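You operate a simulated robot arm through the tools that you are given. There is no shell and no other tool. Be economical: measure what you need, move in short steps, check, and stop when the job is done.

You are at the controls of a simulated two-armed robot. One attempt, no reset.

TASK
Hold the teal rack, draw tube B1 and spin it in the spinner till a pellet shows.
Fine: use the yellow holder, shut the spinner lid, switch off afterwards and open the lid again.

It is judged by the outcome, as a careful person would: the job done as asked, and still so three seconds after it is handed in. It fails if anything else is knocked over, pushed out of place, dropped, spilled or broken. A push-on lid holds only when it is set on centred and level and pressed home; a screw cap is set on level and turned clockwise until tight.

THE ROBOT
Two 7-joint arms with two-finger parallel grippers on one trunk, on a base that drives. Base frame: it is fixed to the floor where the robot stands at the start and does not move with it; the origin is under the middle of the robot, x ahead of it, y to its left, z up. Readings come in mm, degrees, newtons and seconds.
The left shoulder is at the start at [70, 163, 1270], the right one opposite. With the tool pointing down near the work surface each hand reaches from about 320 to 860 mm from the robot's upright axis, wherever it stands, measured 20 degrees to its own side. Places, roughly: yellow spinner holder [600, 300, 900]; spinner lid [700, 300, 1000]. Payload 3.43 kg a hand.
Tool frame (each hand has its own): the origin (TCP) lies between the finger pads and is the grasp point; the fingertips stand 34 mm ahead of it; z points along the fingers, y is the line along which they close. Largest opening 128 mm; finger width 24, thickness 12; the body of the gripper, 48 by 130 mm, starts 96 mm behind the TCP.
Orientation is told as [roll, pitch, yaw] about the base's x, y, z axes, in that order, counted from this pose: with the fingers straight down and closing along the base's y, the tool's x points along the base's -x, its y along +y and its z along -z.

THE INTERFACE
- The arms move only by the tool arm_command. It takes "left_deltas", "right_deltas" or both (then of equal length, played together; a hand with none holds still); each is a list that holds one entry, the list of rows, each a list of 7 numbers: the shift along the base's x, y, z in mm, then the turn, a rotation vector about the base's x, y, z in rad, then the opening, from 0 (shut) to 1 (fully open). In form: [[[x, y, z, wx, wy, wz, hand], ...]]. A call has 1 to 20 rows; each row is the pose to reach, as a shift and turn from the pose commanded when the call began. Each row takes 0.2 s and may step no farther than 50 mm and 8.6 degrees from the row before; otherwise, or with a gripper value out of range, the whole call is refused. Where a pose cannot be reached the arm comes as near as it can. A force on the tool above 90 N (or 10 N above the force at the start of the call, whichever is more), or a blocked arm, ends the call early, and 0.2 s more pass. Each finger travels about 153 mm/s and halts on what it meets, pressing with about 28 N; the grip force reading is that of the motor and also rises with nothing between the fingers. The clock runs only during rows and for 0.2 s after the last one: add rows that repeat a pose to give the fingers time. It gives the time, the measured TCP pose, the force on the tool (base axes), the opening and the grip force at its end, in the units of the frame above (readings bear some noise), and new pictures: "views" is both (left out), scene, wrist or none (wrist: the cameras of the hands that moved).
- Cameras (640 x 400 px; columns grow to the right, rows downward): "scene" is now at [135.9, 32.9, 1501.3]; the picture's right is [0.40, -0.92, 0.00], its down [-0.57, -0.25, -0.78] and it looks along [0.72, 0.31, -0.62] (base axes); focal length 270 px, centre (320, 200). "left" rides on the left gripper at [76, 11, -160] in its tool frame; the picture's right is [-0.15, 0.99, 0.00], its down [-0.88, -0.13, -0.46] and it looks along [-0.45, -0.07, 0.89] (tool axes); focal length 234 px, centre (320, 200). "right" rides on the right gripper at [76, -11, -160] in its tool frame; the picture's right is [0.15, 0.99, 0.00], its down [-0.88, 0.13, -0.46] and it looks along [-0.45, 0.07, 0.89] (tool axes); focal length 234 px, centre (320, 200). There is no depth. A picture from a camera that has moved, and an enlarged one, comes with that camera's place and axes in the base frame and with its lens. The place of the scene camera against the robot may be out by one fixed shift of up to 18 mm in any direction.
- raise_lower(by): slides the trunk up (or, below 0, down) by that many mm; the arms and the scene camera ride with it, the base frame stays. It gives what a move gives, with no picture.
- drive_base(legs): drives the robot by 1 to 6 legs, each [ahead, left, turn to the left] in mm, mm and degrees, along the robot's own axes; the way and the turn of a leg run together, so that a leg with both is an arc; at most 1500 mm and 180 degrees a leg. The arms and the cameras ride along, it lands a little off, and it stops where it bumps. It gives what a move gives, and a new picture of the scene camera.
- aim_head(pan, tilt): turns the head with the scene camera to pan (to the left, within 86 degrees either way) and tilt (down, from -29 to 69), counted from straight ahead of the robot. It gives what a move gives, and a new picture of the scene camera.
- zoom(camera, box): a new picture of the part [left, top, right, bottom] of that camera's present view, enlarged. No time passes.
- job_done(): hands the job in; it is judged then, once.

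Work in short steps. Places have to be worked out from the pictures, the camera data and where the tool is seen: move nearer, look again, correct. Check each grasp and each placing, and mend what went wrong. You have 120 turns and 170 pictures in all, those below and enlarged ones among them. Open the grippers and draw the arms clear of the work before you hand the job in, unless the task says otherwise; then end with one line.

The tools are called after "Emit:" by a JSON object that holds its "name" and its "arguments". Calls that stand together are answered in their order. arm_command: Moves the arms, as the interface text tells. Its arguments: {"type":"object","properties":{"left_deltas":{"type":"array","items":{"type":"array","items":{"type":"array","items":{"type":"number"}}}},"right_deltas":{"type":"array","items":{"type":"array","items":{"type":"array","items":{"type":"number"}}}},"views":{"type":"string","enum":["both","scene","wrist","none"]}},"required":[]} The other tools are called the same way: raise_lower (by) slides the trunk up or down; drive_base (legs) drives the base; aim_head (pan, tilt) turns the head that bears the scene camera; zoom (camera, box) takes an enlarged picture of a part of a camera's view; job_done () hands the job in.

At the start:

```text
time: 0.0
left_position: [534.7, 509.6, 1247.5]
left_ee_rot: [0.0, -0.1, -0.1]
left_wrist_force: [0.5, 0.1, -0.1]
left_grip_width: 127.9
left_finger_force: 0.1
right_position: [440.5, 30.6, 1292.2]
right_ee_rot: [0.0, 0.0, 0.0]
right_wrist_force: [-0.4, 0.2, 0.5]
right_grip_width: 127.8
right_finger_force: 0.0
trunk travel left (down, up): [-750.0, 190.0]
robot x, y, heading: [-2.8, -1.3, 0.1]
head pan, tilt: [23.3, 38.5]
```

scene: 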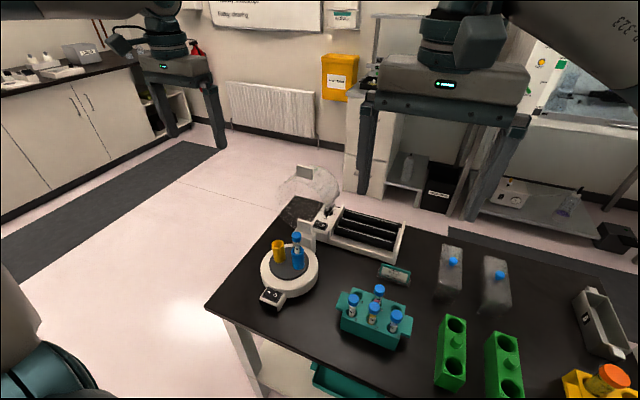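
right: 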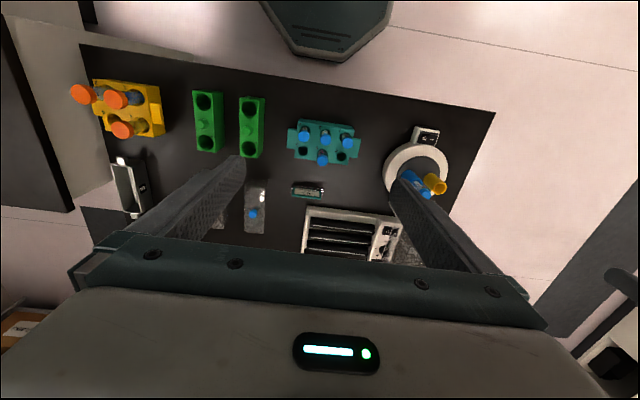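
left: 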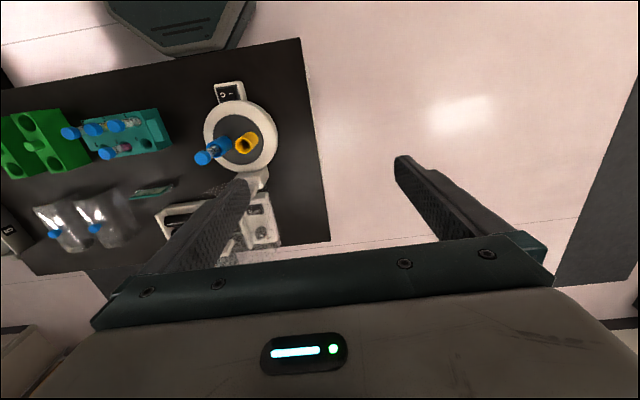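

The scene shows a spinner with a yellow holder and a blue one, a teal rack with four tubes, and a transparent lid. I'll look closer at the rack and spinner.

Emit:
{"name": "zoom", "arguments": {"camera": "scene", "box": [320, 270, 430, 360]}}

Emit:
{"name": "zoom", "arguments": {"camera": "scene", "box": [240, 160, 360, 320]}}

Emit:
{"name": "zoom", "arguments": {"camera": "right", "box": [270, 100, 470, 220]}}

Emit:
{"name": "zoom", "arguments": {"camera": "left", "box": [60, 70, 300, 250]}}

```text
4.44 times, centred on (375, 315) of scene
camera zoom: at [135.9, 32.9, 1501.3], right [0.4, -0.92, 0.0], down [-0.57, -0.25, -0.78], along [0.72, 0.31, -0.62], focal length 1199 px, centre (76, -311)
```

zoom: 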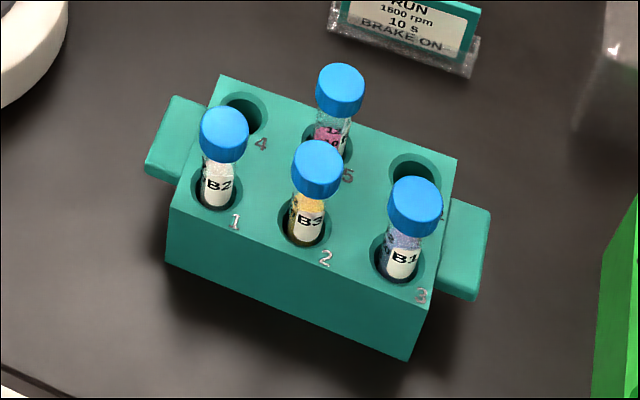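

```text
2.50 times, centred on (300, 240) of scene
camera zoom: at [135.9, 32.9, 1501.3], right [0.4, -0.92, 0.0], down [-0.57, -0.25, -0.78], along [0.72, 0.31, -0.62], focal length 674 px, centre (370, 100)
```

zoom: 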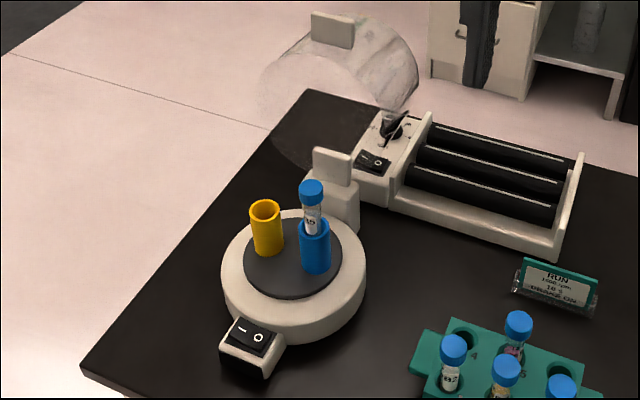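

```text
3.20 times, centred on (370, 160) of right
camera zoom: at [365.0, 19.3, 1450.5], right [-0.15, 0.99, 0.0], down [0.88, 0.13, 0.46], along [0.45, 0.07, -0.89], focal length 749 px, centre (160, 328)
```

zoom: 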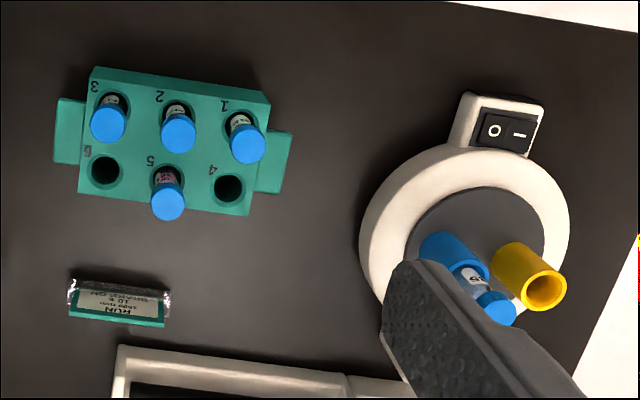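

```text
2.22 times, centred on (180, 160) of left
camera zoom: at [459.0, 519.8, 1406.6], right [0.15, 0.99, 0.0], down [0.88, -0.13, 0.46], along [0.45, -0.07, -0.89], focal length 520 px, centre (631, 289)
```

zoom: 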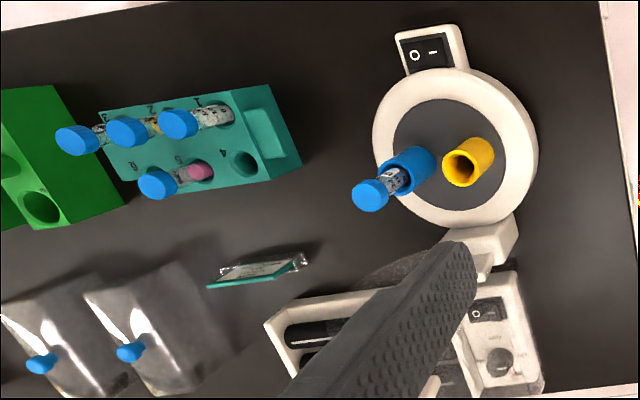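

Triangulation from the wrist cameras puts B1's cap near (477, 1, 919), the rack top at z≈864, and the yellow holder's mouth at (553, 346, 928). The blue tube's cap is at (552, 283, 983). I'll read the sign and look more closely at the spinner and lid.

Emit:
{"name": "zoom", "arguments": {"camera": "scene", "box": [375, 255, 420, 290]}}

Emit:
{"name": "aim_head", "arguments": {"pan": 26, "tilt": 42}}

Emit:
{"name": "zoom", "arguments": {"camera": "scene", "box": [255, 140, 335, 220]}}

```text
11.43 times, centred on (398, 272) of scene
camera zoom: at [135.9, 32.9, 1501.3], right [0.4, -0.92, 0.0], down [-0.57, -0.25, -0.78], along [0.72, 0.31, -0.62], focal length 3084 px, centre (-566, -629)
```

zoom: 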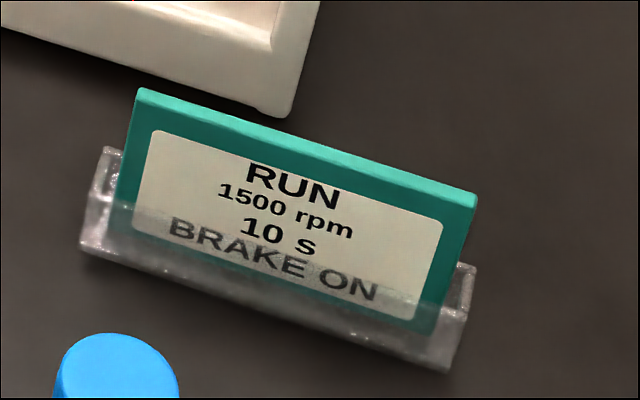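

```text
time: 0.6
left_position: [534.3, 510.3, 1247.4]
left_ee_rot: [0.0, 0.1, 0.1]
left_wrist_force: [0.1, -0.5, -0.1]
left_grip_width: 128.0
left_finger_force: 0.1
right_position: [439.2, 30.9, 1291.5]
right_ee_rot: [0.0, 0.0, 0.1]
right_wrist_force: [-0.1, 0.7, -1.0]
right_grip_width: 127.9
right_finger_force: 0.0
trunk travel left (down, up): [-750.0, 190.0]
robot x, y, heading: [-1.7, -1.7, 0.1]
head pan, tilt: [26.0, 42.0]
camera scene: at [132.0, 35.5, 1496.1], right [0.44, -0.9, 0.0], down [-0.6, -0.29, -0.74], along [0.67, 0.33, -0.67], focal length 270 px, centre (320, 200)
```

scene: 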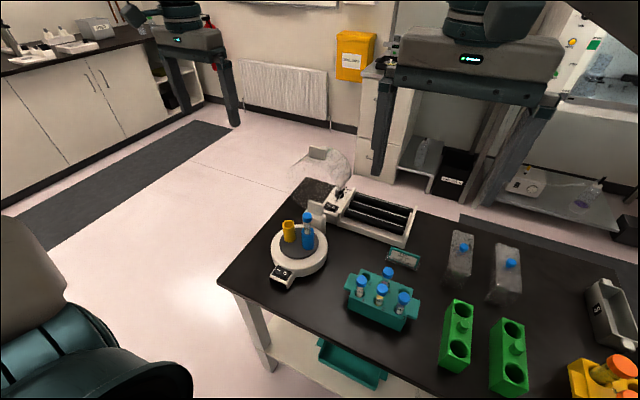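

```text
5.00 times, centred on (295, 180) of scene
camera zoom: at [132.0, 35.5, 1496.1], right [0.44, -0.9, 0.0], down [-0.6, -0.29, -0.74], along [0.67, 0.33, -0.67], focal length 1349 px, centre (445, 300)
```

zoom: 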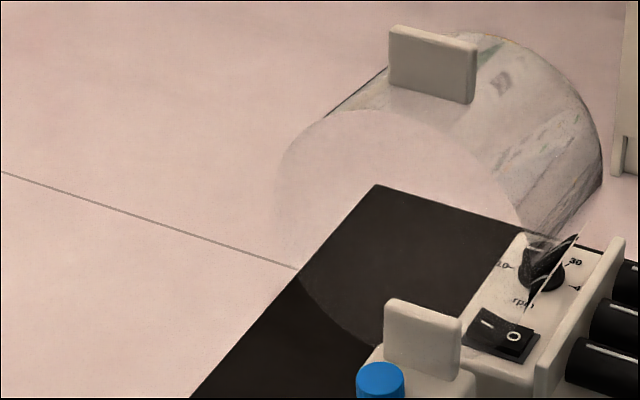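

The sign says 10 s with the brake on, and the open lid is a clear cup with a tab. I'll close both grippers, and move the left hand back and the right one left, to uncover the lid in the wrist views and triangulate it.

Emit:
{"name": "arm_command", "arguments": {"left_deltas": [[[0, 0, 0, 0, 0, 0, 0.5], [0, 0, 0, 0, 0, 0, 0.0], [0, 0, 0, 0, 0, 0, 0], [0, 0, 0, 0, 0, 0, 0]]], "right_deltas": [[[0, 0, 0, 0, 0, 0, 0.5], [0, 0, 0, 0, 0, 0, 0.0], [0, 0, 0, 0, 0, 0, 0], [0, 0, 0, 0, 0, 0, 0]]], "views": "wrist"}}

```text
time: 1.6
left_position: [534.0, 509.6, 1247.6]
left_ee_rot: [0.0, 0.0, -0.1]
left_wrist_force: [-0.6, 0.0, -0.5]
left_grip_width: 0.0
left_finger_force: 27.9
right_position: [440.7, 31.1, 1291.8]
right_ee_rot: [0.0, 0.0, 0.0]
right_wrist_force: [0.3, -0.5, 0.2]
right_grip_width: 0.2
right_finger_force: 27.7
trunk travel left (down, up): [-750.0, 190.0]
robot x, y, heading: [4.7, -0.4, 0.2]
head pan, tilt: [26.0, 42.0]
camera right: at [365.0, 19.3, 1450.5], right [-0.15, 0.99, 0.0], down [0.88, 0.13, 0.46], along [0.45, 0.07, -0.89], focal length 234 px, centre (320, 200)
camera left: at [459.0, 519.8, 1406.6], right [0.15, 0.99, 0.0], down [0.88, -0.13, 0.46], along [0.45, -0.07, -0.89], focal length 234 px, centre (320, 200)
```

right: 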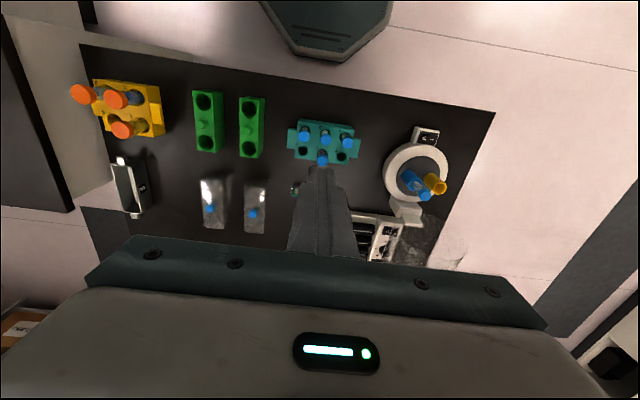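
left: 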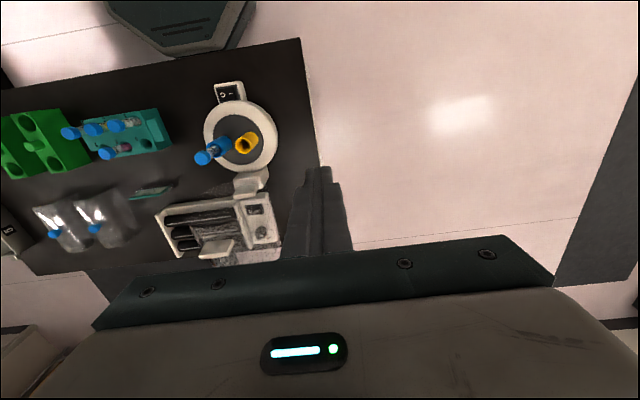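

The lid is now visible. I'll zoom in on it in both views.

Emit:
{"name": "zoom", "arguments": {"camera": "left", "box": [150, 70, 310, 270]}}

Emit:
{"name": "zoom", "arguments": {"camera": "right", "box": [350, 120, 480, 280]}}

```text
2.00 times, centred on (230, 170) of left
camera zoom: at [459.0, 519.8, 1406.6], right [0.15, 0.99, 0.0], down [0.88, -0.13, 0.46], along [0.45, -0.07, -0.89], focal length 468 px, centre (500, 260)
```

zoom: 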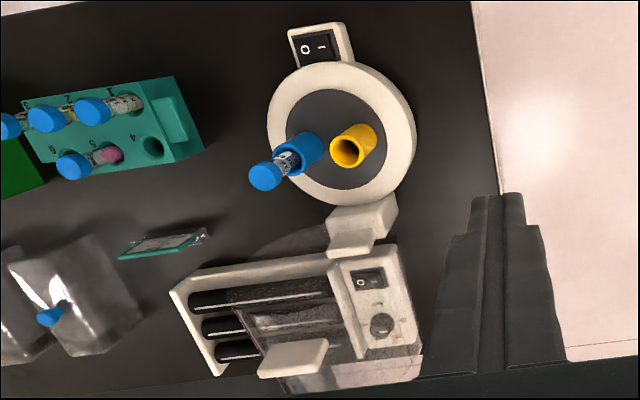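

```text
2.50 times, centred on (415, 200) of right
camera zoom: at [365.0, 19.3, 1450.5], right [-0.15, 0.99, 0.0], down [0.88, 0.13, 0.46], along [0.45, 0.07, -0.89], focal length 585 px, centre (82, 200)
```

zoom: 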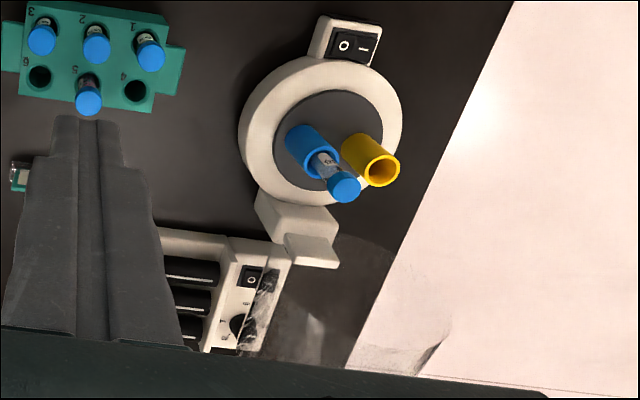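

The lid's tab is at about (675, 315, 1103) and the switch's "–" side at about (451, 325, 851). Next I'll bring both hands above the rack turned 90°, left over the rack's left handle (505, 142) and right over B1.

Emit:
{"name": "arm_command", "arguments": {"left_deltas": [[[-2.6, -33.5, -22, 0, 0, -0.1428, 1], [-5.3, -67, -44, 0, 0, -0.2856, 1], [-7.9, -100.4, -66, 0, 0, -0.4284, 1], [-10.5, -133.8, -88, 0, 0, -0.5712, 1], [-13.2, -167.3, -110, 0, 0, -0.714, 1], [-15.8, -200.7, -132, 0, 0, -0.8568, 1], [-18.5, -234.2, -154, 0, 0, -0.9996, 1], [-21.1, -267.6, -176, 0, 0, -1.1424, 1], [-23.7, -301, -198, 0, 0, -1.2852, 1], [-26.4, -334.5, -220, 0, 0, -1.428, 1], [-29, -368, -242, 0, 0, -1.5708, 1], [-29, -368, -242, 0, 0, -1.5708, 1]]], "right_deltas": [[[3.4, -2.7, -20, 0, 0, 0.1428, 0.5], [6.7, -5.5, -40, 0, 0, 0.2856, 0.5], [10, -8.2, -60, 0, 0, 0.4284, 0.5], [13.4, -10.9, -80, 0, 0, 0.5712, 0.5], [16.8, -13.6, -100, 0, 0, 0.714, 0.5], [20.2, -16.4, -120, 0, 0, 0.8568, 0.5], [23.5, -19, -140, 0, 0, 0.9996, 0.5], [27, -21.8, -160, 0, 0, 1.1424, 0.5], [30.3, -24.5, -180, 0, 0, 1.2852, 0.5], [33.6, -27.3, -200, 0, 0, 1.428, 0.5], [37, -30, -220, 0, 0, 1.5708, 0.5], [37, -30, -220, 0, 0, 1.5708, 0.5]]]}}

```text
time: 4.2
left_position: [499.2, 159.9, 1016.2]
left_ee_rot: [0.2, -0.2, -90.1]
left_wrist_force: [-0.6, -0.4, 0.2]
left_grip_width: 128.1
left_finger_force: 0.1
left hand out of reach, approached as far as the arm can: row 11, 12
right_position: [477.3, 0.9, 1072.3]
right_ee_rot: [-0.1, 0.0, 90.1]
right_wrist_force: [-0.4, 0.5, 0.4]
right_grip_width: 64.1
right_finger_force: 0.0
trunk travel left (down, up): [-750.0, 190.0]
robot x, y, heading: [2.2, -0.4, 0.1]
head pan, tilt: [26.0, 42.0]
camera scene: at [131.0, 35.8, 1496.2], right [0.44, -0.9, 0.0], down [-0.6, -0.29, -0.74], along [0.67, 0.33, -0.67], focal length 270 px, centre (320, 200)
camera right: at [488.6, -75.1, 1231.0], right [-0.99, -0.15, 0.0], down [-0.13, 0.88, 0.46], along [-0.07, 0.45, -0.89], focal length 234 px, centre (320, 200)
camera left: at [511.1, 235.1, 1175.3], right [0.99, -0.15, 0.0], down [-0.13, -0.88, 0.46], along [-0.07, -0.45, -0.89], focal length 234 px, centre (320, 200)
```

scene: 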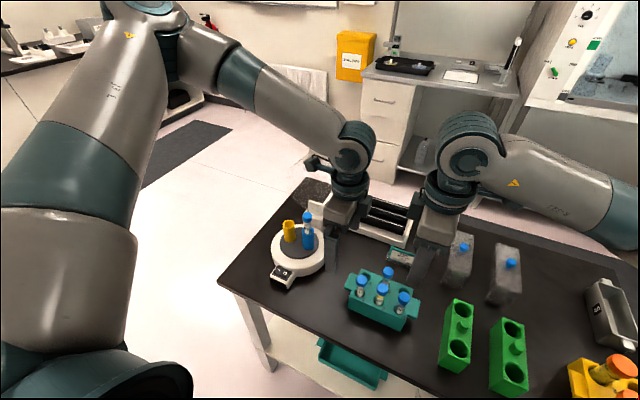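
right: 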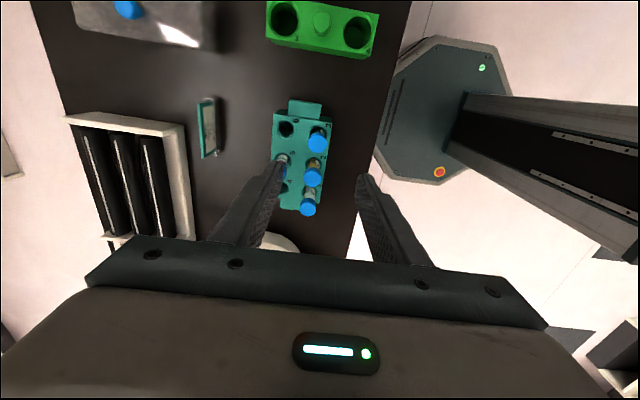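
left: 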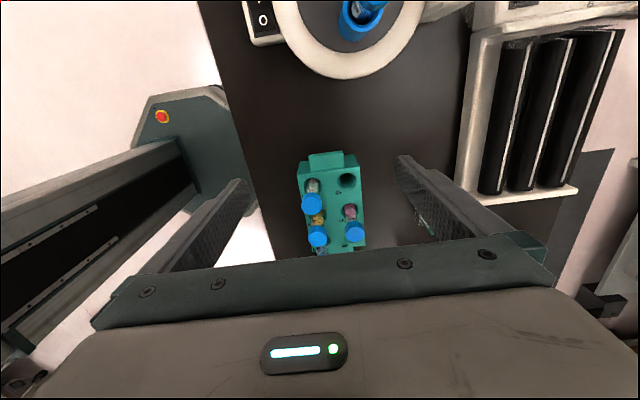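

The left hand ran out of reach at y≈160 with this yaw. I'll drive the robot 80 mm to its right, with both hands high and clear of the caps, so the handle falls further to the left side.

Emit:
{"name": "drive_base", "arguments": {"legs": [[0, -80, 0]]}}

```text
time: 5.3
left_position: [500.1, 82.2, 1015.4]
left_ee_rot: [0.0, 0.0, -89.8]
left_wrist_force: [0.8, 0.2, -0.4]
left_grip_width: 127.9
left_finger_force: 0.1
right_position: [476.4, -76.7, 1071.1]
right_ee_rot: [0.0, 0.2, 90.1]
right_wrist_force: [0.2, 0.5, -0.2]
right_grip_width: 63.8
right_finger_force: 0.1
trunk travel left (down, up): [-750.0, 190.0]
robot x, y, heading: [-2.8, -78.9, 0.0]
head pan, tilt: [26.0, 42.0]
camera scene: at [132.0, -42.3, 1496.0], right [0.44, -0.9, 0.0], down [-0.6, -0.29, -0.74], along [0.67, 0.33, -0.67], focal length 270 px, centre (320, 200)
```

scene: 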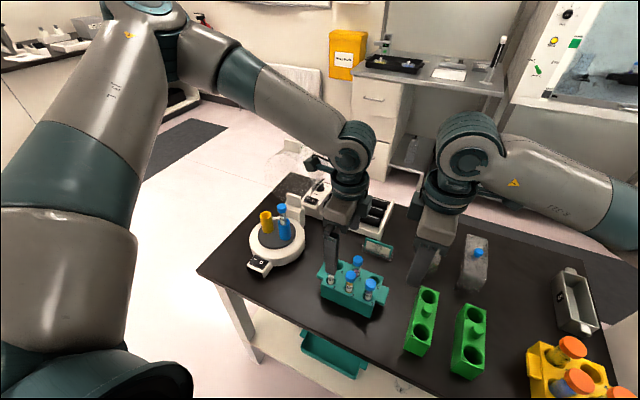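

Now I'll move the left hand over the handle at y≈142 and lower it to z≈950.

Emit:
{"name": "arm_command", "arguments": {"left_deltas": [[[2, 30, 0, 0, 0, 0, 1], [4, 62, 0, 0, 0, 0, 1], [4, 62, -32, 0, 0, 0, 1], [4, 62, -64, 0, 0, 0, 1], [4, 62, -64, 0, 0, 0, 1]]], "views": "wrist"}}

Emit:
{"name": "zoom", "arguments": {"camera": "left", "box": [220, 80, 420, 260]}}

```text
time: 6.5
left_position: [504.1, 142.7, 951.5]
left_ee_rot: [0.2, 0.0, -89.9]
left_wrist_force: [-0.4, 0.3, 1.1]
left_grip_width: 127.9
left_finger_force: 0.1
right_position: [475.2, -78.6, 1072.2]
right_ee_rot: [0.0, 0.0, 90.1]
right_wrist_force: [-0.2, 0.1, -0.8]
right_grip_width: 64.1
right_finger_force: 0.1
trunk travel left (down, up): [-750.0, 190.0]
robot x, y, heading: [1.5, -81.1, 0.2]
head pan, tilt: [26.0, 42.0]
camera left: at [515.1, 218.4, 1110.6], right [0.99, -0.14, 0.0], down [-0.13, -0.88, 0.46], along [-0.06, -0.45, -0.89], focal length 234 px, centre (320, 200)
```

left: 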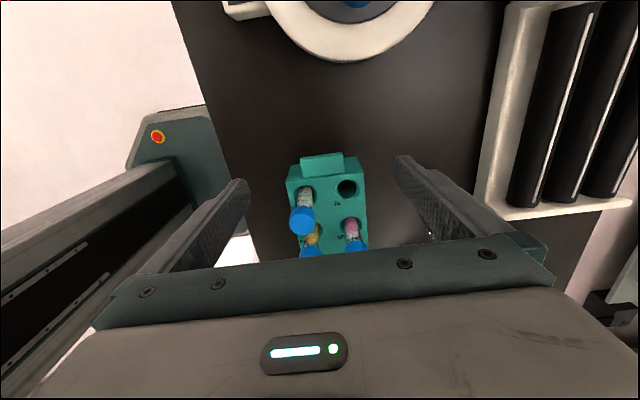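

```text
2.22 times, centred on (320, 170) of left
camera zoom: at [515.1, 218.4, 1110.6], right [0.99, -0.14, 0.0], down [-0.13, -0.88, 0.46], along [-0.06, -0.45, -0.89], focal length 520 px, centre (320, 267)
```

zoom: 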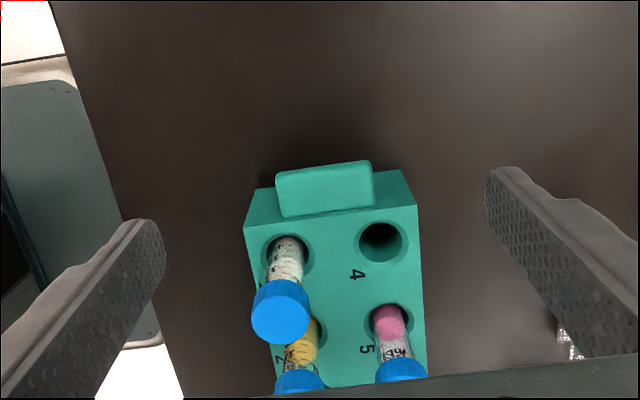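

The handle spans y≈120–139 and is about 50 mm wide, centred at x≈504. I'll go down to (504, 135, 842) and close.

Emit:
{"name": "arm_command", "arguments": {"left_deltas": [[[0, -7.5, -30, 0, 0, 0, 1], [0, -7.5, -60, 0, 0, 0, 1], [0, -7.5, -90, 0, 0, 0, 1], [0, -7.5, -109, 0, 0, 0, 1], [0, -7.5, -109, 0, 0, 0, 0.6]]], "views": "both"}}

Emit:
{"name": "zoom", "arguments": {"camera": "left", "box": [200, 80, 440, 270]}}

```text
time: 7.7
left_position: [490.1, 174.9, 897.1]
left_ee_rot: [0.0, -0.1, -89.9]
left_wrist_force: [-0.2, -0.1, 0.3]
left_grip_width: 76.7
left_finger_force: 0.1
left hand out of reach, approached as far as the arm can: row 1, 2, 3, 4, 5
right_position: [476.9, -78.6, 1071.4]
right_ee_rot: [0.0, -0.1, 90.2]
right_wrist_force: [0.9, -0.5, 0.4]
right_grip_width: 63.8
right_finger_force: 0.1
trunk travel left (down, up): [-750.0, 190.0]
robot x, y, heading: [-0.2, -80.0, 0.2]
head pan, tilt: [26.0, 42.0]
camera scene: at [131.8, -44.0, 1496.1], right [0.44, -0.9, 0.0], down [-0.6, -0.29, -0.74], along [0.67, 0.33, -0.67], focal length 270 px, centre (320, 200)
camera left: at [501.2, 250.4, 1055.7], right [0.99, -0.14, 0.0], down [-0.13, -0.88, 0.46], along [-0.07, -0.45, -0.89], focal length 234 px, centre (320, 200)
```

scene: 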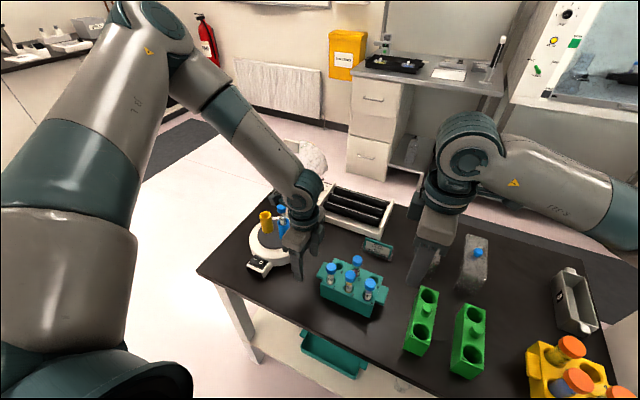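
left: 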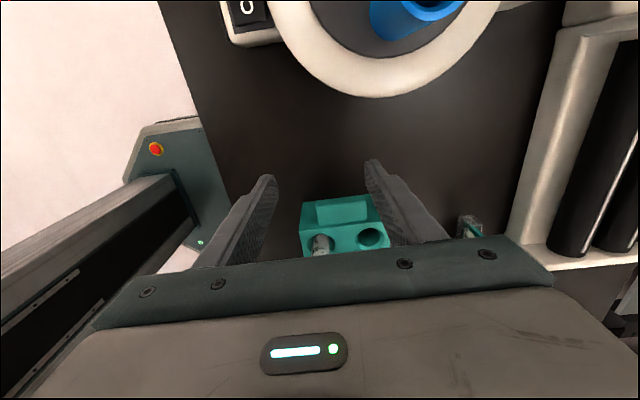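

```text
2.11 times, centred on (320, 175) of left
camera zoom: at [501.2, 250.4, 1055.7], right [0.99, -0.14, 0.0], down [-0.13, -0.88, 0.46], along [-0.07, -0.45, -0.89], focal length 493 px, centre (320, 253)
```

zoom: 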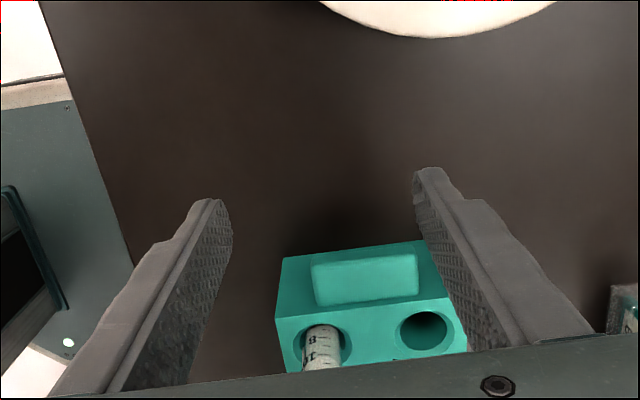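

The reach shrinks as the hand goes lower relative to the shoulder, so lowering the trunk should help. I'll raise both hands first and then lower the trunk 200.

Emit:
{"name": "arm_command", "arguments": {"left_deltas": [[[0, 0, 40, 0, 0, 0, 1], [0, 0, 80, 0, 0, 0, 1], [0, 0, 120, 0, 0, 0, 1], [0, 0, 160, 0, 0, 0, 1], [0, 0, 200, 0, 0, 0, 1], [0, 0, 200, 0, 0, 0, 1]]], "right_deltas": [[[0, 0, 40, 0, 0, 0, 0.5], [0, 0, 80, 0, 0, 0, 0.5], [0, 0, 120, 0, 0, 0, 0.5], [0, 0, 160, 0, 0, 0, 0.5], [0, 0, 180, 0, 0, 0, 0.5], [0, 0, 180, 0, 0, 0, 0.5]]], "views": "none"}}

```text
time: 9.1
left_position: [490.2, 175.1, 1096.6]
left_ee_rot: [0.0, -0.1, -89.9]
left_wrist_force: [-0.3, -0.3, 1.1]
left_grip_width: 128.0
left_finger_force: 0.0
right_position: [477.9, -78.2, 1251.0]
right_ee_rot: [0.1, 0.1, 90.1]
right_wrist_force: [0.3, 0.3, 0.0]
right_grip_width: 64.0
right_finger_force: 0.0
trunk travel left (down, up): [-750.0, 190.0]
robot x, y, heading: [0.3, -81.9, 0.1]
head pan, tilt: [26.0, 42.0]
```

Both hands are clear. Lowering the trunk by 180.

Emit:
{"name": "raise_lower", "arguments": {"by": -180}}

Emit:
{"name": "arm_command", "arguments": {"left_deltas": [[[7, -20, 0, 0, 0, 0, 1], [14, -40, 0, 0, 0, 0, 1], [14, -40, -40, 0, 0, 0, 1], [14, -40, -74, 0, 0, 0, 1], [14, -40, -74, 0, 0, 0, 1]]], "views": "both"}}

```text
time: 11.1
left_position: [489.9, 173.9, 918.4]
left_ee_rot: [0.0, -0.1, -89.9]
left_wrist_force: [-0.4, 0.1, -0.4]
left_grip_width: 128.2
left_finger_force: 0.0
right_position: [477.6, -78.4, 1071.8]
right_ee_rot: [0.0, -0.1, 90.1]
right_wrist_force: [-0.1, -0.2, -0.4]
right_grip_width: 64.0
right_finger_force: 0.0
trunk travel left (down, up): [-570.0, 370.0]
robot x, y, heading: [-3.9, -79.5, 0.3]
head pan, tilt: [26.0, 42.0]
```

```text
time: 12.3
left_position: [503.9, 134.0, 842.8]
left_ee_rot: [0.1, -0.1, -89.8]
left_wrist_force: [0.5, 0.4, -0.7]
left_grip_width: 128.0
left_finger_force: 0.1
right_position: [477.0, -77.6, 1071.6]
right_ee_rot: [0.0, -0.1, 90.1]
right_wrist_force: [0.3, -0.5, 0.0]
right_grip_width: 64.2
right_finger_force: 0.1
trunk travel left (down, up): [-570.0, 370.0]
robot x, y, heading: [2.2, -77.7, 0.1]
head pan, tilt: [26.0, 42.0]
camera scene: at [131.4, -43.7, 1316.2], right [0.44, -0.9, 0.0], down [-0.6, -0.29, -0.74], along [0.67, 0.33, -0.67], focal length 270 px, centre (320, 200)
camera left: at [514.3, 209.7, 1002.6], right [0.99, -0.14, 0.0], down [-0.13, -0.88, 0.46], along [-0.06, -0.45, -0.89], focal length 234 px, centre (320, 200)
```

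scene: 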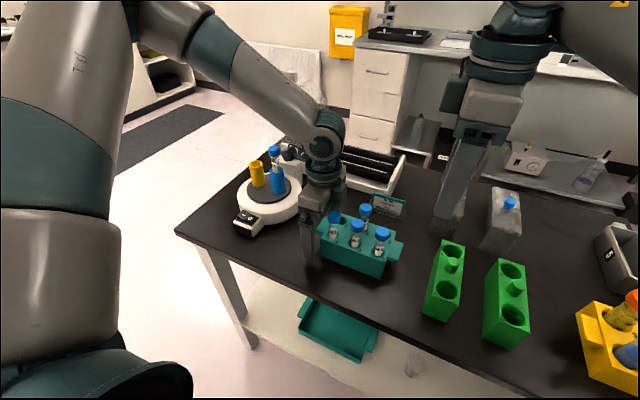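
left: 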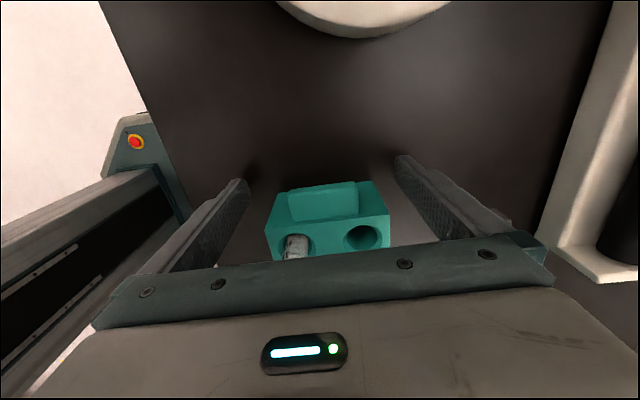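

Reached, and the handle is centred between the fingers. Closing gently.

Emit:
{"name": "arm_command", "arguments": {"left_deltas": [[[0, 0, 0, 0, 0, 0, 0.6], [0, 0, 0, 0, 0, 0, 0.45], [0, 0, 0, 0, 0, 0, 0.35], [0, 0, 0, 0, 0, 0, 0.3], [0, 0, 0, 0, 0, 0, 0.3]]], "views": "wrist"}}

Emit:
{"name": "zoom", "arguments": {"camera": "left", "box": [230, 140, 410, 270]}}

```text
time: 13.5
left_position: [502.8, 134.4, 844.2]
left_ee_rot: [0.0, -0.1, -89.9]
left_wrist_force: [0.8, 0.2, 2.9]
left_grip_width: 49.5
left_finger_force: 28.0
right_position: [476.8, -78.0, 1071.3]
right_ee_rot: [-0.1, 0.0, 90.1]
right_wrist_force: [0.5, -0.1, -0.5]
right_grip_width: 64.0
right_finger_force: 0.1
trunk travel left (down, up): [-570.0, 370.0]
robot x, y, heading: [-0.7, -81.1, 0.1]
head pan, tilt: [26.0, 42.0]
camera left: at [514.7, 209.7, 1002.7], right [0.99, -0.14, 0.0], down [-0.13, -0.88, 0.46], along [-0.07, -0.45, -0.89], focal length 234 px, centre (320, 200)
```

left: 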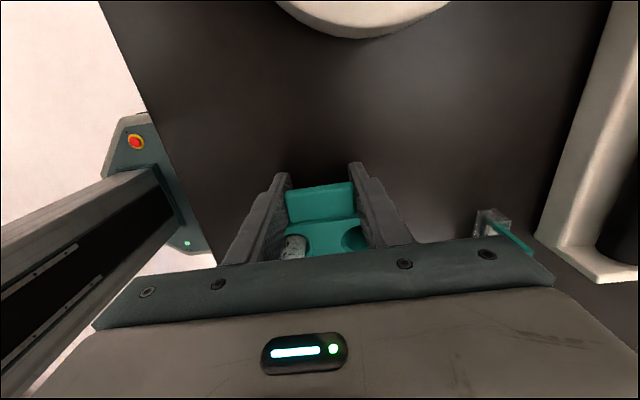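

```text
3.08 times, centred on (320, 205) of left
camera zoom: at [514.7, 209.7, 1002.7], right [0.99, -0.14, 0.0], down [-0.13, -0.88, 0.46], along [-0.07, -0.45, -0.89], focal length 720 px, centre (320, 185)
```

zoom: 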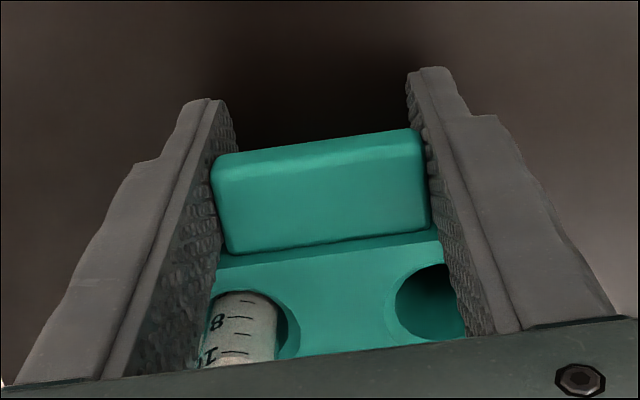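

The rack is held, with 49.5 mm of grip on the handle. Now the right hand goes above B1 for a check view.

Emit:
{"name": "arm_command", "arguments": {"right_deltas": [[[0, 40, -10, 0, 0, 0, 0.4], [0, 79, -30, 0, 0, 0, 0.4], [0, 79, -65, 0, 0, 0, 0.4], [0, 79, -100, 0, 0, 0, 0.4], [0, 79, -100, 0, 0, 0, 0.4]]], "views": "both"}}

Emit:
{"name": "zoom", "arguments": {"camera": "right", "box": [220, 80, 420, 260]}}

```text
time: 14.7
left_position: [503.8, 134.2, 844.5]
left_ee_rot: [-0.1, -0.1, -89.9]
left_wrist_force: [0.1, -0.7, 3.3]
left_grip_width: 49.6
left_finger_force: 27.8
right_position: [477.0, 1.4, 969.8]
right_ee_rot: [-0.1, 0.1, 90.1]
right_wrist_force: [0.2, -0.8, -1.0]
right_grip_width: 51.0
right_finger_force: 0.0
trunk travel left (down, up): [-570.0, 370.0]
robot x, y, heading: [2.9, -78.6, 0.1]
head pan, tilt: [26.0, 42.0]
camera scene: at [131.8, -43.9, 1316.1], right [0.44, -0.9, 0.0], down [-0.6, -0.29, -0.74], along [0.67, 0.33, -0.67], focal length 270 px, centre (320, 200)
camera right: at [488.3, -75.3, 1130.1], right [-0.99, -0.15, 0.0], down [-0.13, 0.88, 0.46], along [-0.07, 0.45, -0.89], focal length 234 px, centre (320, 200)
```

scene: 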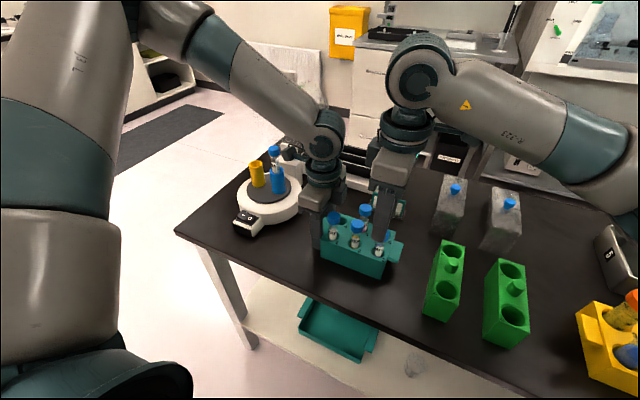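
right: 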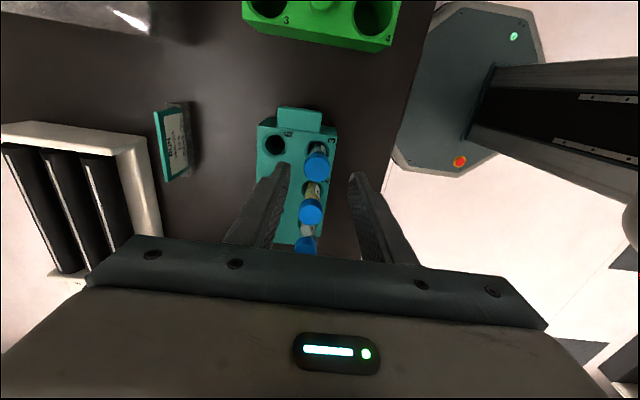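

```text
2.22 times, centred on (320, 170) of right
camera zoom: at [488.3, -75.3, 1130.1], right [-0.99, -0.15, 0.0], down [-0.13, 0.88, 0.46], along [-0.07, 0.45, -0.89], focal length 520 px, centre (320, 267)
```

zoom: 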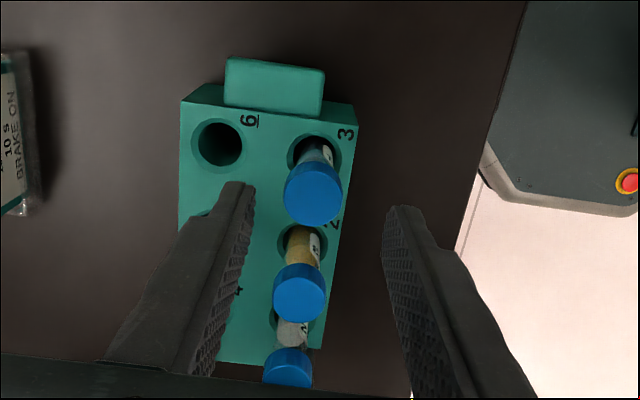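

B1's cap is at about (479.5, −3). I'll adjust, descend to TCP z≈908 (fingertips 874, above the rack) and close.

Emit:
{"name": "arm_command", "arguments": {"right_deltas": [[[2.5, -4, -15, 0, 0, 0, 0.4], [2.5, -4, -40, 0, 0, 0, 0.4], [2.5, -4, -62, 0, 0, 0, 0.4], [2.5, -4, -62, 0, 0, 0, 0.3], [2.5, -4, -62, 0, 0, 0, 0.2], [2.5, -4, -62, 0, 0, 0, 0.1], [2.5, -4, -62, 0, 0, 0, 0.0], [2.5, -4, -62, 0, 0, 0, 0.0]]], "views": "both"}}

Emit:
{"name": "zoom", "arguments": {"camera": "right", "box": [220, 80, 420, 260]}}

Emit:
{"name": "zoom", "arguments": {"camera": "scene", "box": [290, 170, 430, 290]}}

```text
time: 16.5
left_position: [502.6, 133.8, 844.6]
left_ee_rot: [0.0, -0.1, -89.8]
left_wrist_force: [-0.2, 0.3, 4.6]
left_grip_width: 49.7
left_finger_force: 27.5
right_position: [479.3, -4.3, 909.6]
right_ee_rot: [-0.1, 0.0, 90.1]
right_wrist_force: [0.5, 0.8, -0.8]
right_grip_width: 23.6
right_finger_force: 27.9
trunk travel left (down, up): [-570.0, 370.0]
robot x, y, heading: [2.2, -78.6, 0.2]
head pan, tilt: [26.0, 42.0]
camera scene: at [131.8, -43.7, 1316.1], right [0.44, -0.9, 0.0], down [-0.6, -0.29, -0.74], along [0.67, 0.33, -0.67], focal length 270 px, centre (320, 200)
camera right: at [491.4, -79.5, 1068.9], right [-0.99, -0.15, 0.0], down [-0.13, 0.88, 0.46], along [-0.07, 0.45, -0.89], focal length 234 px, centre (320, 200)
```

scene: 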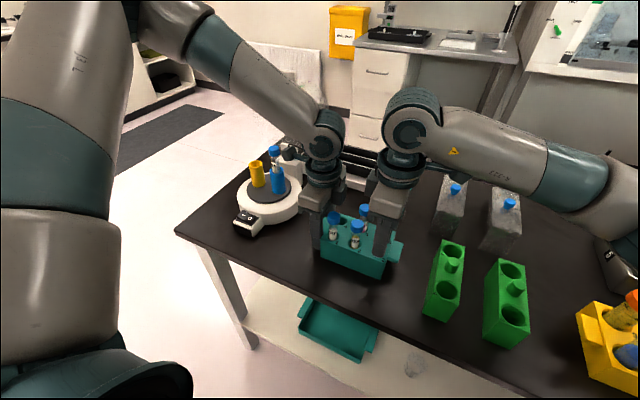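
right: 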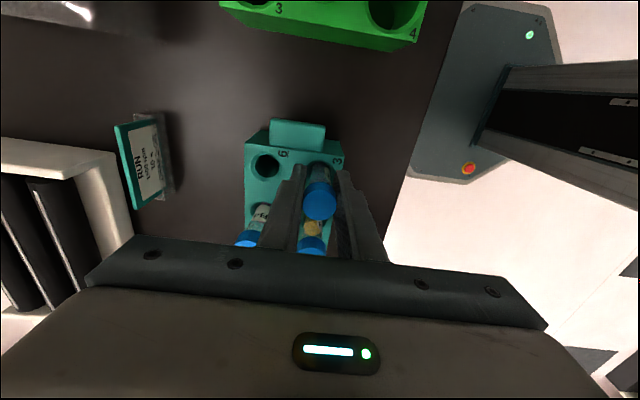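

```text
2.22 times, centred on (320, 170) of right
camera zoom: at [491.4, -79.5, 1068.9], right [-0.99, -0.15, 0.0], down [-0.13, 0.88, 0.46], along [-0.07, 0.45, -0.89], focal length 520 px, centre (320, 267)
```

zoom: 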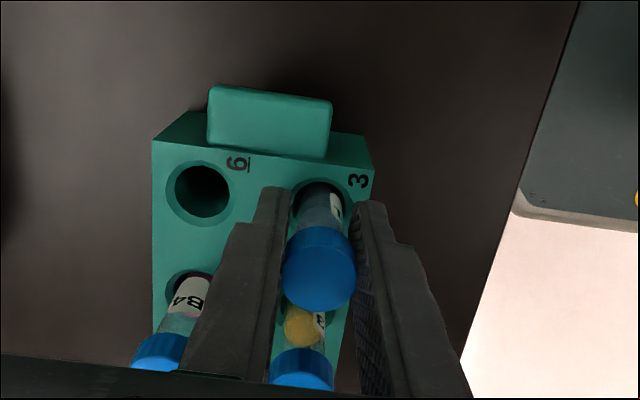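

```text
3.33 times, centred on (360, 230) of scene
camera zoom: at [131.8, -43.7, 1316.1], right [0.44, -0.9, 0.0], down [-0.6, -0.29, -0.74], along [0.67, 0.33, -0.67], focal length 899 px, centre (187, 100)
```

zoom: 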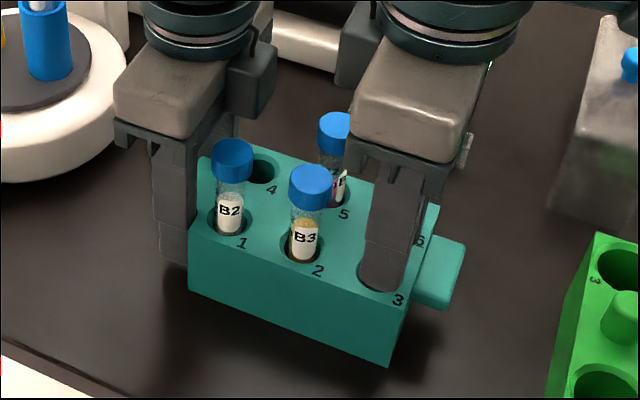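

The cap is gripped at 23.6 mm. Drawing straight up, slowly at first.

Emit:
{"name": "arm_command", "arguments": {"right_deltas": [[[0, 0, 5, 0, 0, 0, 0], [0, 0, 10, 0, 0, 0, 0], [0, 0, 18, 0, 0, 0, 0], [0, 0, 28, 0, 0, 0, 0], [0, 0, 40, 0, 0, 0, 0], [0, 0, 55, 0, 0, 0, 0], [0, 0, 75, 0, 0, 0, 0], [0, 0, 95, 0, 0, 0, 0], [0, 0, 115, 0, 0, 0, 0], [0, 0, 135, 0, 0, 0, 0], [0, 0, 150, 0, 0, 0, 0], [0, 0, 150, 0, 0, 0, 0]]], "views": "both"}}

Emit:
{"name": "zoom", "arguments": {"camera": "scene", "box": [290, 130, 450, 290]}}

```text
time: 19.1
left_position: [502.7, 133.2, 843.1]
left_ee_rot: [-0.1, 0.0, -90.0]
left_wrist_force: [0.9, 0.1, 3.3]
left_grip_width: 49.6
left_finger_force: 28.0
right_position: [479.3, -2.6, 1060.4]
right_ee_rot: [-0.1, 0.0, 90.0]
right_wrist_force: [0.0, -0.2, -0.3]
right_grip_width: 23.3
right_finger_force: 28.0
trunk travel left (down, up): [-570.0, 370.0]
robot x, y, heading: [0.4, -78.8, 0.1]
head pan, tilt: [26.0, 42.0]
camera scene: at [131.8, -43.8, 1316.1], right [0.44, -0.9, 0.0], down [-0.6, -0.29, -0.74], along [0.67, 0.33, -0.67], focal length 270 px, centre (320, 200)
camera right: at [492.3, -79.3, 1218.9], right [-0.99, -0.15, 0.0], down [-0.13, 0.88, 0.46], along [-0.07, 0.45, -0.89], focal length 234 px, centre (320, 200)
```

scene: 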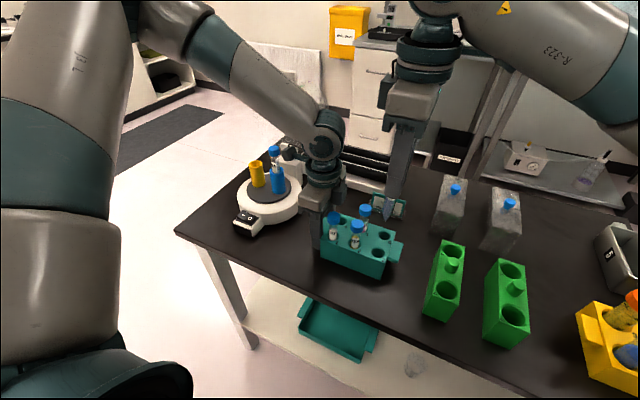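
right: 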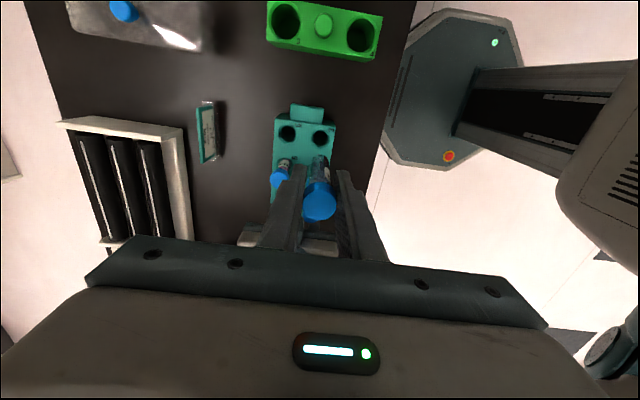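

```text
2.50 times, centred on (370, 210) of scene
camera zoom: at [131.8, -43.8, 1316.1], right [0.44, -0.9, 0.0], down [-0.6, -0.29, -0.74], along [0.67, 0.33, -0.67], focal length 674 px, centre (195, 175)
```

zoom: 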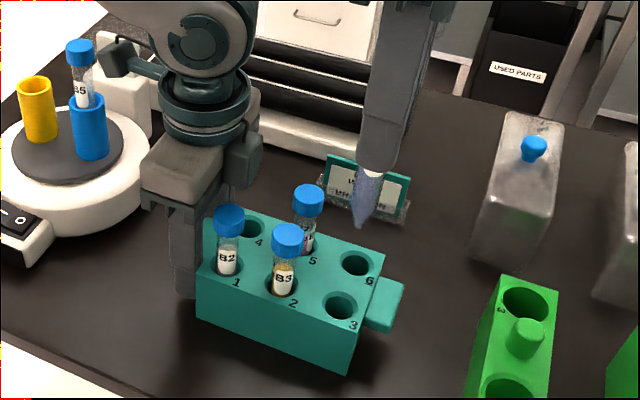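

B1 is out with the rack unmoved. Now I release the rack with the left hand, lift it high and carry it off to the left to clear the way.

Emit:
{"name": "arm_command", "arguments": {"left_deltas": [[[0, 0, 0, 0, 0, 0, 0.55], [0, 0, 0, 0, 0, 0, 0.7], [0, 0, 0, 0, 0, 0, 0.7], [0, 0, 30, 0, 0, 0, 0.7], [0, 0, 75, 0, 0, 0, 0.7], [0, 0, 120, 0, 0, 0, 0.7], [0, 0, 165, 0, 0, 0, 0.7], [0, 0, 210, 0, 0, 0, 0.7], [0, 0, 255, 0, 0, 0, 0.7], [-10, 40, 270, 0, 0, 0, 0.5], [-20, 85, 270, 0, 0, 0, 0.5], [-30, 130, 270, 0, 0, 0, 0.5], [-40, 175, 270, 0, 0, 0, 0.5], [-50, 220, 270, 0, 0, 0, 0.5], [-60, 265, 270, 0, 0, 0, 0.5], [-70, 310, 270, 0, 0, 0, 0.5], [-80, 355, 270, 0, 0, 0, 0.5], [-90, 400, 270, 0, 0, 0, 0.5], [-100, 440, 270, 0, 0, 0, 0.5]]], "views": "both"}}

```text
time: 23.1
left_position: [402.9, 573.9, 1113.1]
left_ee_rot: [0.0, -0.2, -90.0]
left_wrist_force: [-0.6, 0.3, -0.2]
left_grip_width: 64.2
left_finger_force: 0.0
right_position: [480.4, -2.6, 1060.4]
right_ee_rot: [0.1, 0.1, 90.1]
right_wrist_force: [-0.3, -0.1, -0.6]
right_grip_width: 23.7
right_finger_force: 27.8
trunk travel left (down, up): [-570.0, 370.0]
robot x, y, heading: [1.1, -78.1, 0.1]
head pan, tilt: [26.0, 42.0]
camera scene: at [131.6, -42.6, 1316.1], right [0.44, -0.9, 0.0], down [-0.6, -0.29, -0.74], along [0.67, 0.33, -0.67], focal length 270 px, centre (320, 200)
camera left: at [413.9, 650.5, 1272.1], right [0.99, -0.14, 0.0], down [-0.13, -0.88, 0.46], along [-0.07, -0.45, -0.89], focal length 234 px, centre (320, 200)
```

scene: 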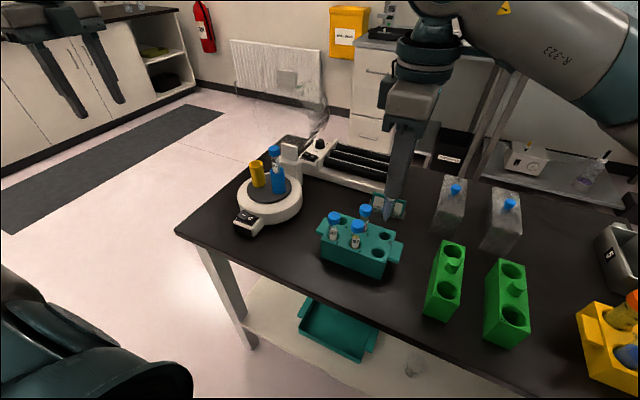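
left: 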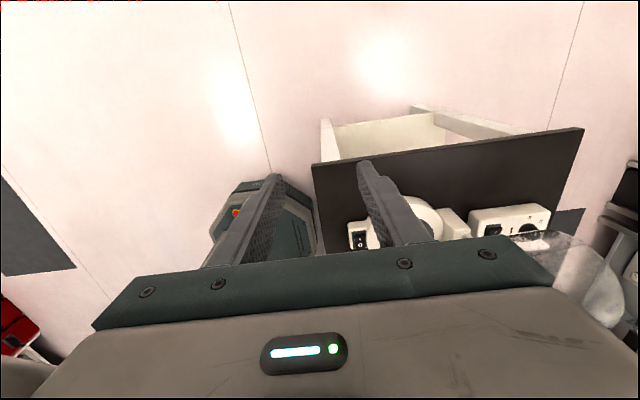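

The way is clear. To keep the right arm in a comfortable pose I'll raise the tube 80 mm, then drive the robot 345 mm left so the right hand ends near y≈342, in line with the yellow holder.

Emit:
{"name": "arm_command", "arguments": {"right_deltas": [[[0, 0, 30, 0, 0, 0, 0], [0, 0, 60, 0, 0, 0, 0], [0, 0, 80, 0, 0, 0, 0], [0, 0, 80, 0, 0, 0, 0]]], "views": "none"}}

Emit:
{"name": "drive_base", "arguments": {"legs": [[0, 345, 0]]}}

```text
time: 24.1
left_position: [403.1, 573.0, 1113.0]
left_ee_rot: [0.0, 0.0, -89.8]
left_wrist_force: [0.0, -0.4, 0.1]
left_grip_width: 64.0
left_finger_force: 0.0
right_position: [472.7, -1.3, 1137.1]
right_ee_rot: [0.0, -0.1, 89.8]
right_wrist_force: [-0.7, 0.0, 0.8]
right_grip_width: 23.5
right_finger_force: 27.9
right hand out of reach, approached as far as the arm can: row 3, 4
trunk travel left (down, up): [-570.0, 370.0]
robot x, y, heading: [-2.6, -78.8, -0.2]
head pan, tilt: [26.0, 42.0]
```

```text
time: 26.4
left_position: [399.6, 920.1, 1114.5]
left_ee_rot: [0.0, -0.1, -89.7]
left_wrist_force: [-0.5, 0.3, 0.5]
left_grip_width: 64.0
left_finger_force: 0.1
right_position: [469.9, 344.4, 1136.2]
right_ee_rot: [-0.1, -0.1, 90.0]
right_wrist_force: [0.1, 0.2, 0.4]
right_grip_width: 23.6
right_finger_force: 28.3
trunk travel left (down, up): [-570.0, 370.0]
robot x, y, heading: [-0.5, 268.0, 0.4]
head pan, tilt: [26.0, 42.0]
camera scene: at [130.8, 303.0, 1316.1], right [0.44, -0.9, 0.0], down [-0.6, -0.3, -0.74], along [0.67, 0.33, -0.67], focal length 270 px, centre (320, 200)
```

scene: 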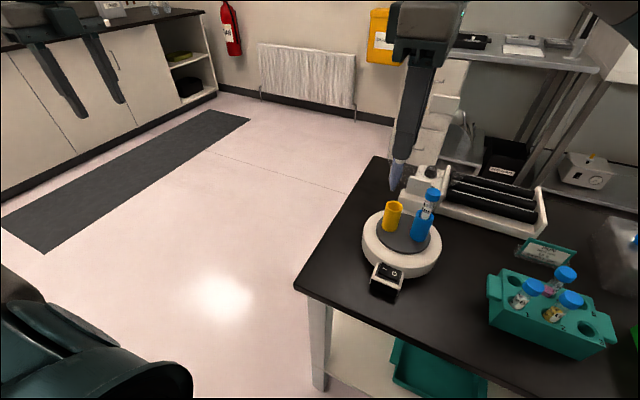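

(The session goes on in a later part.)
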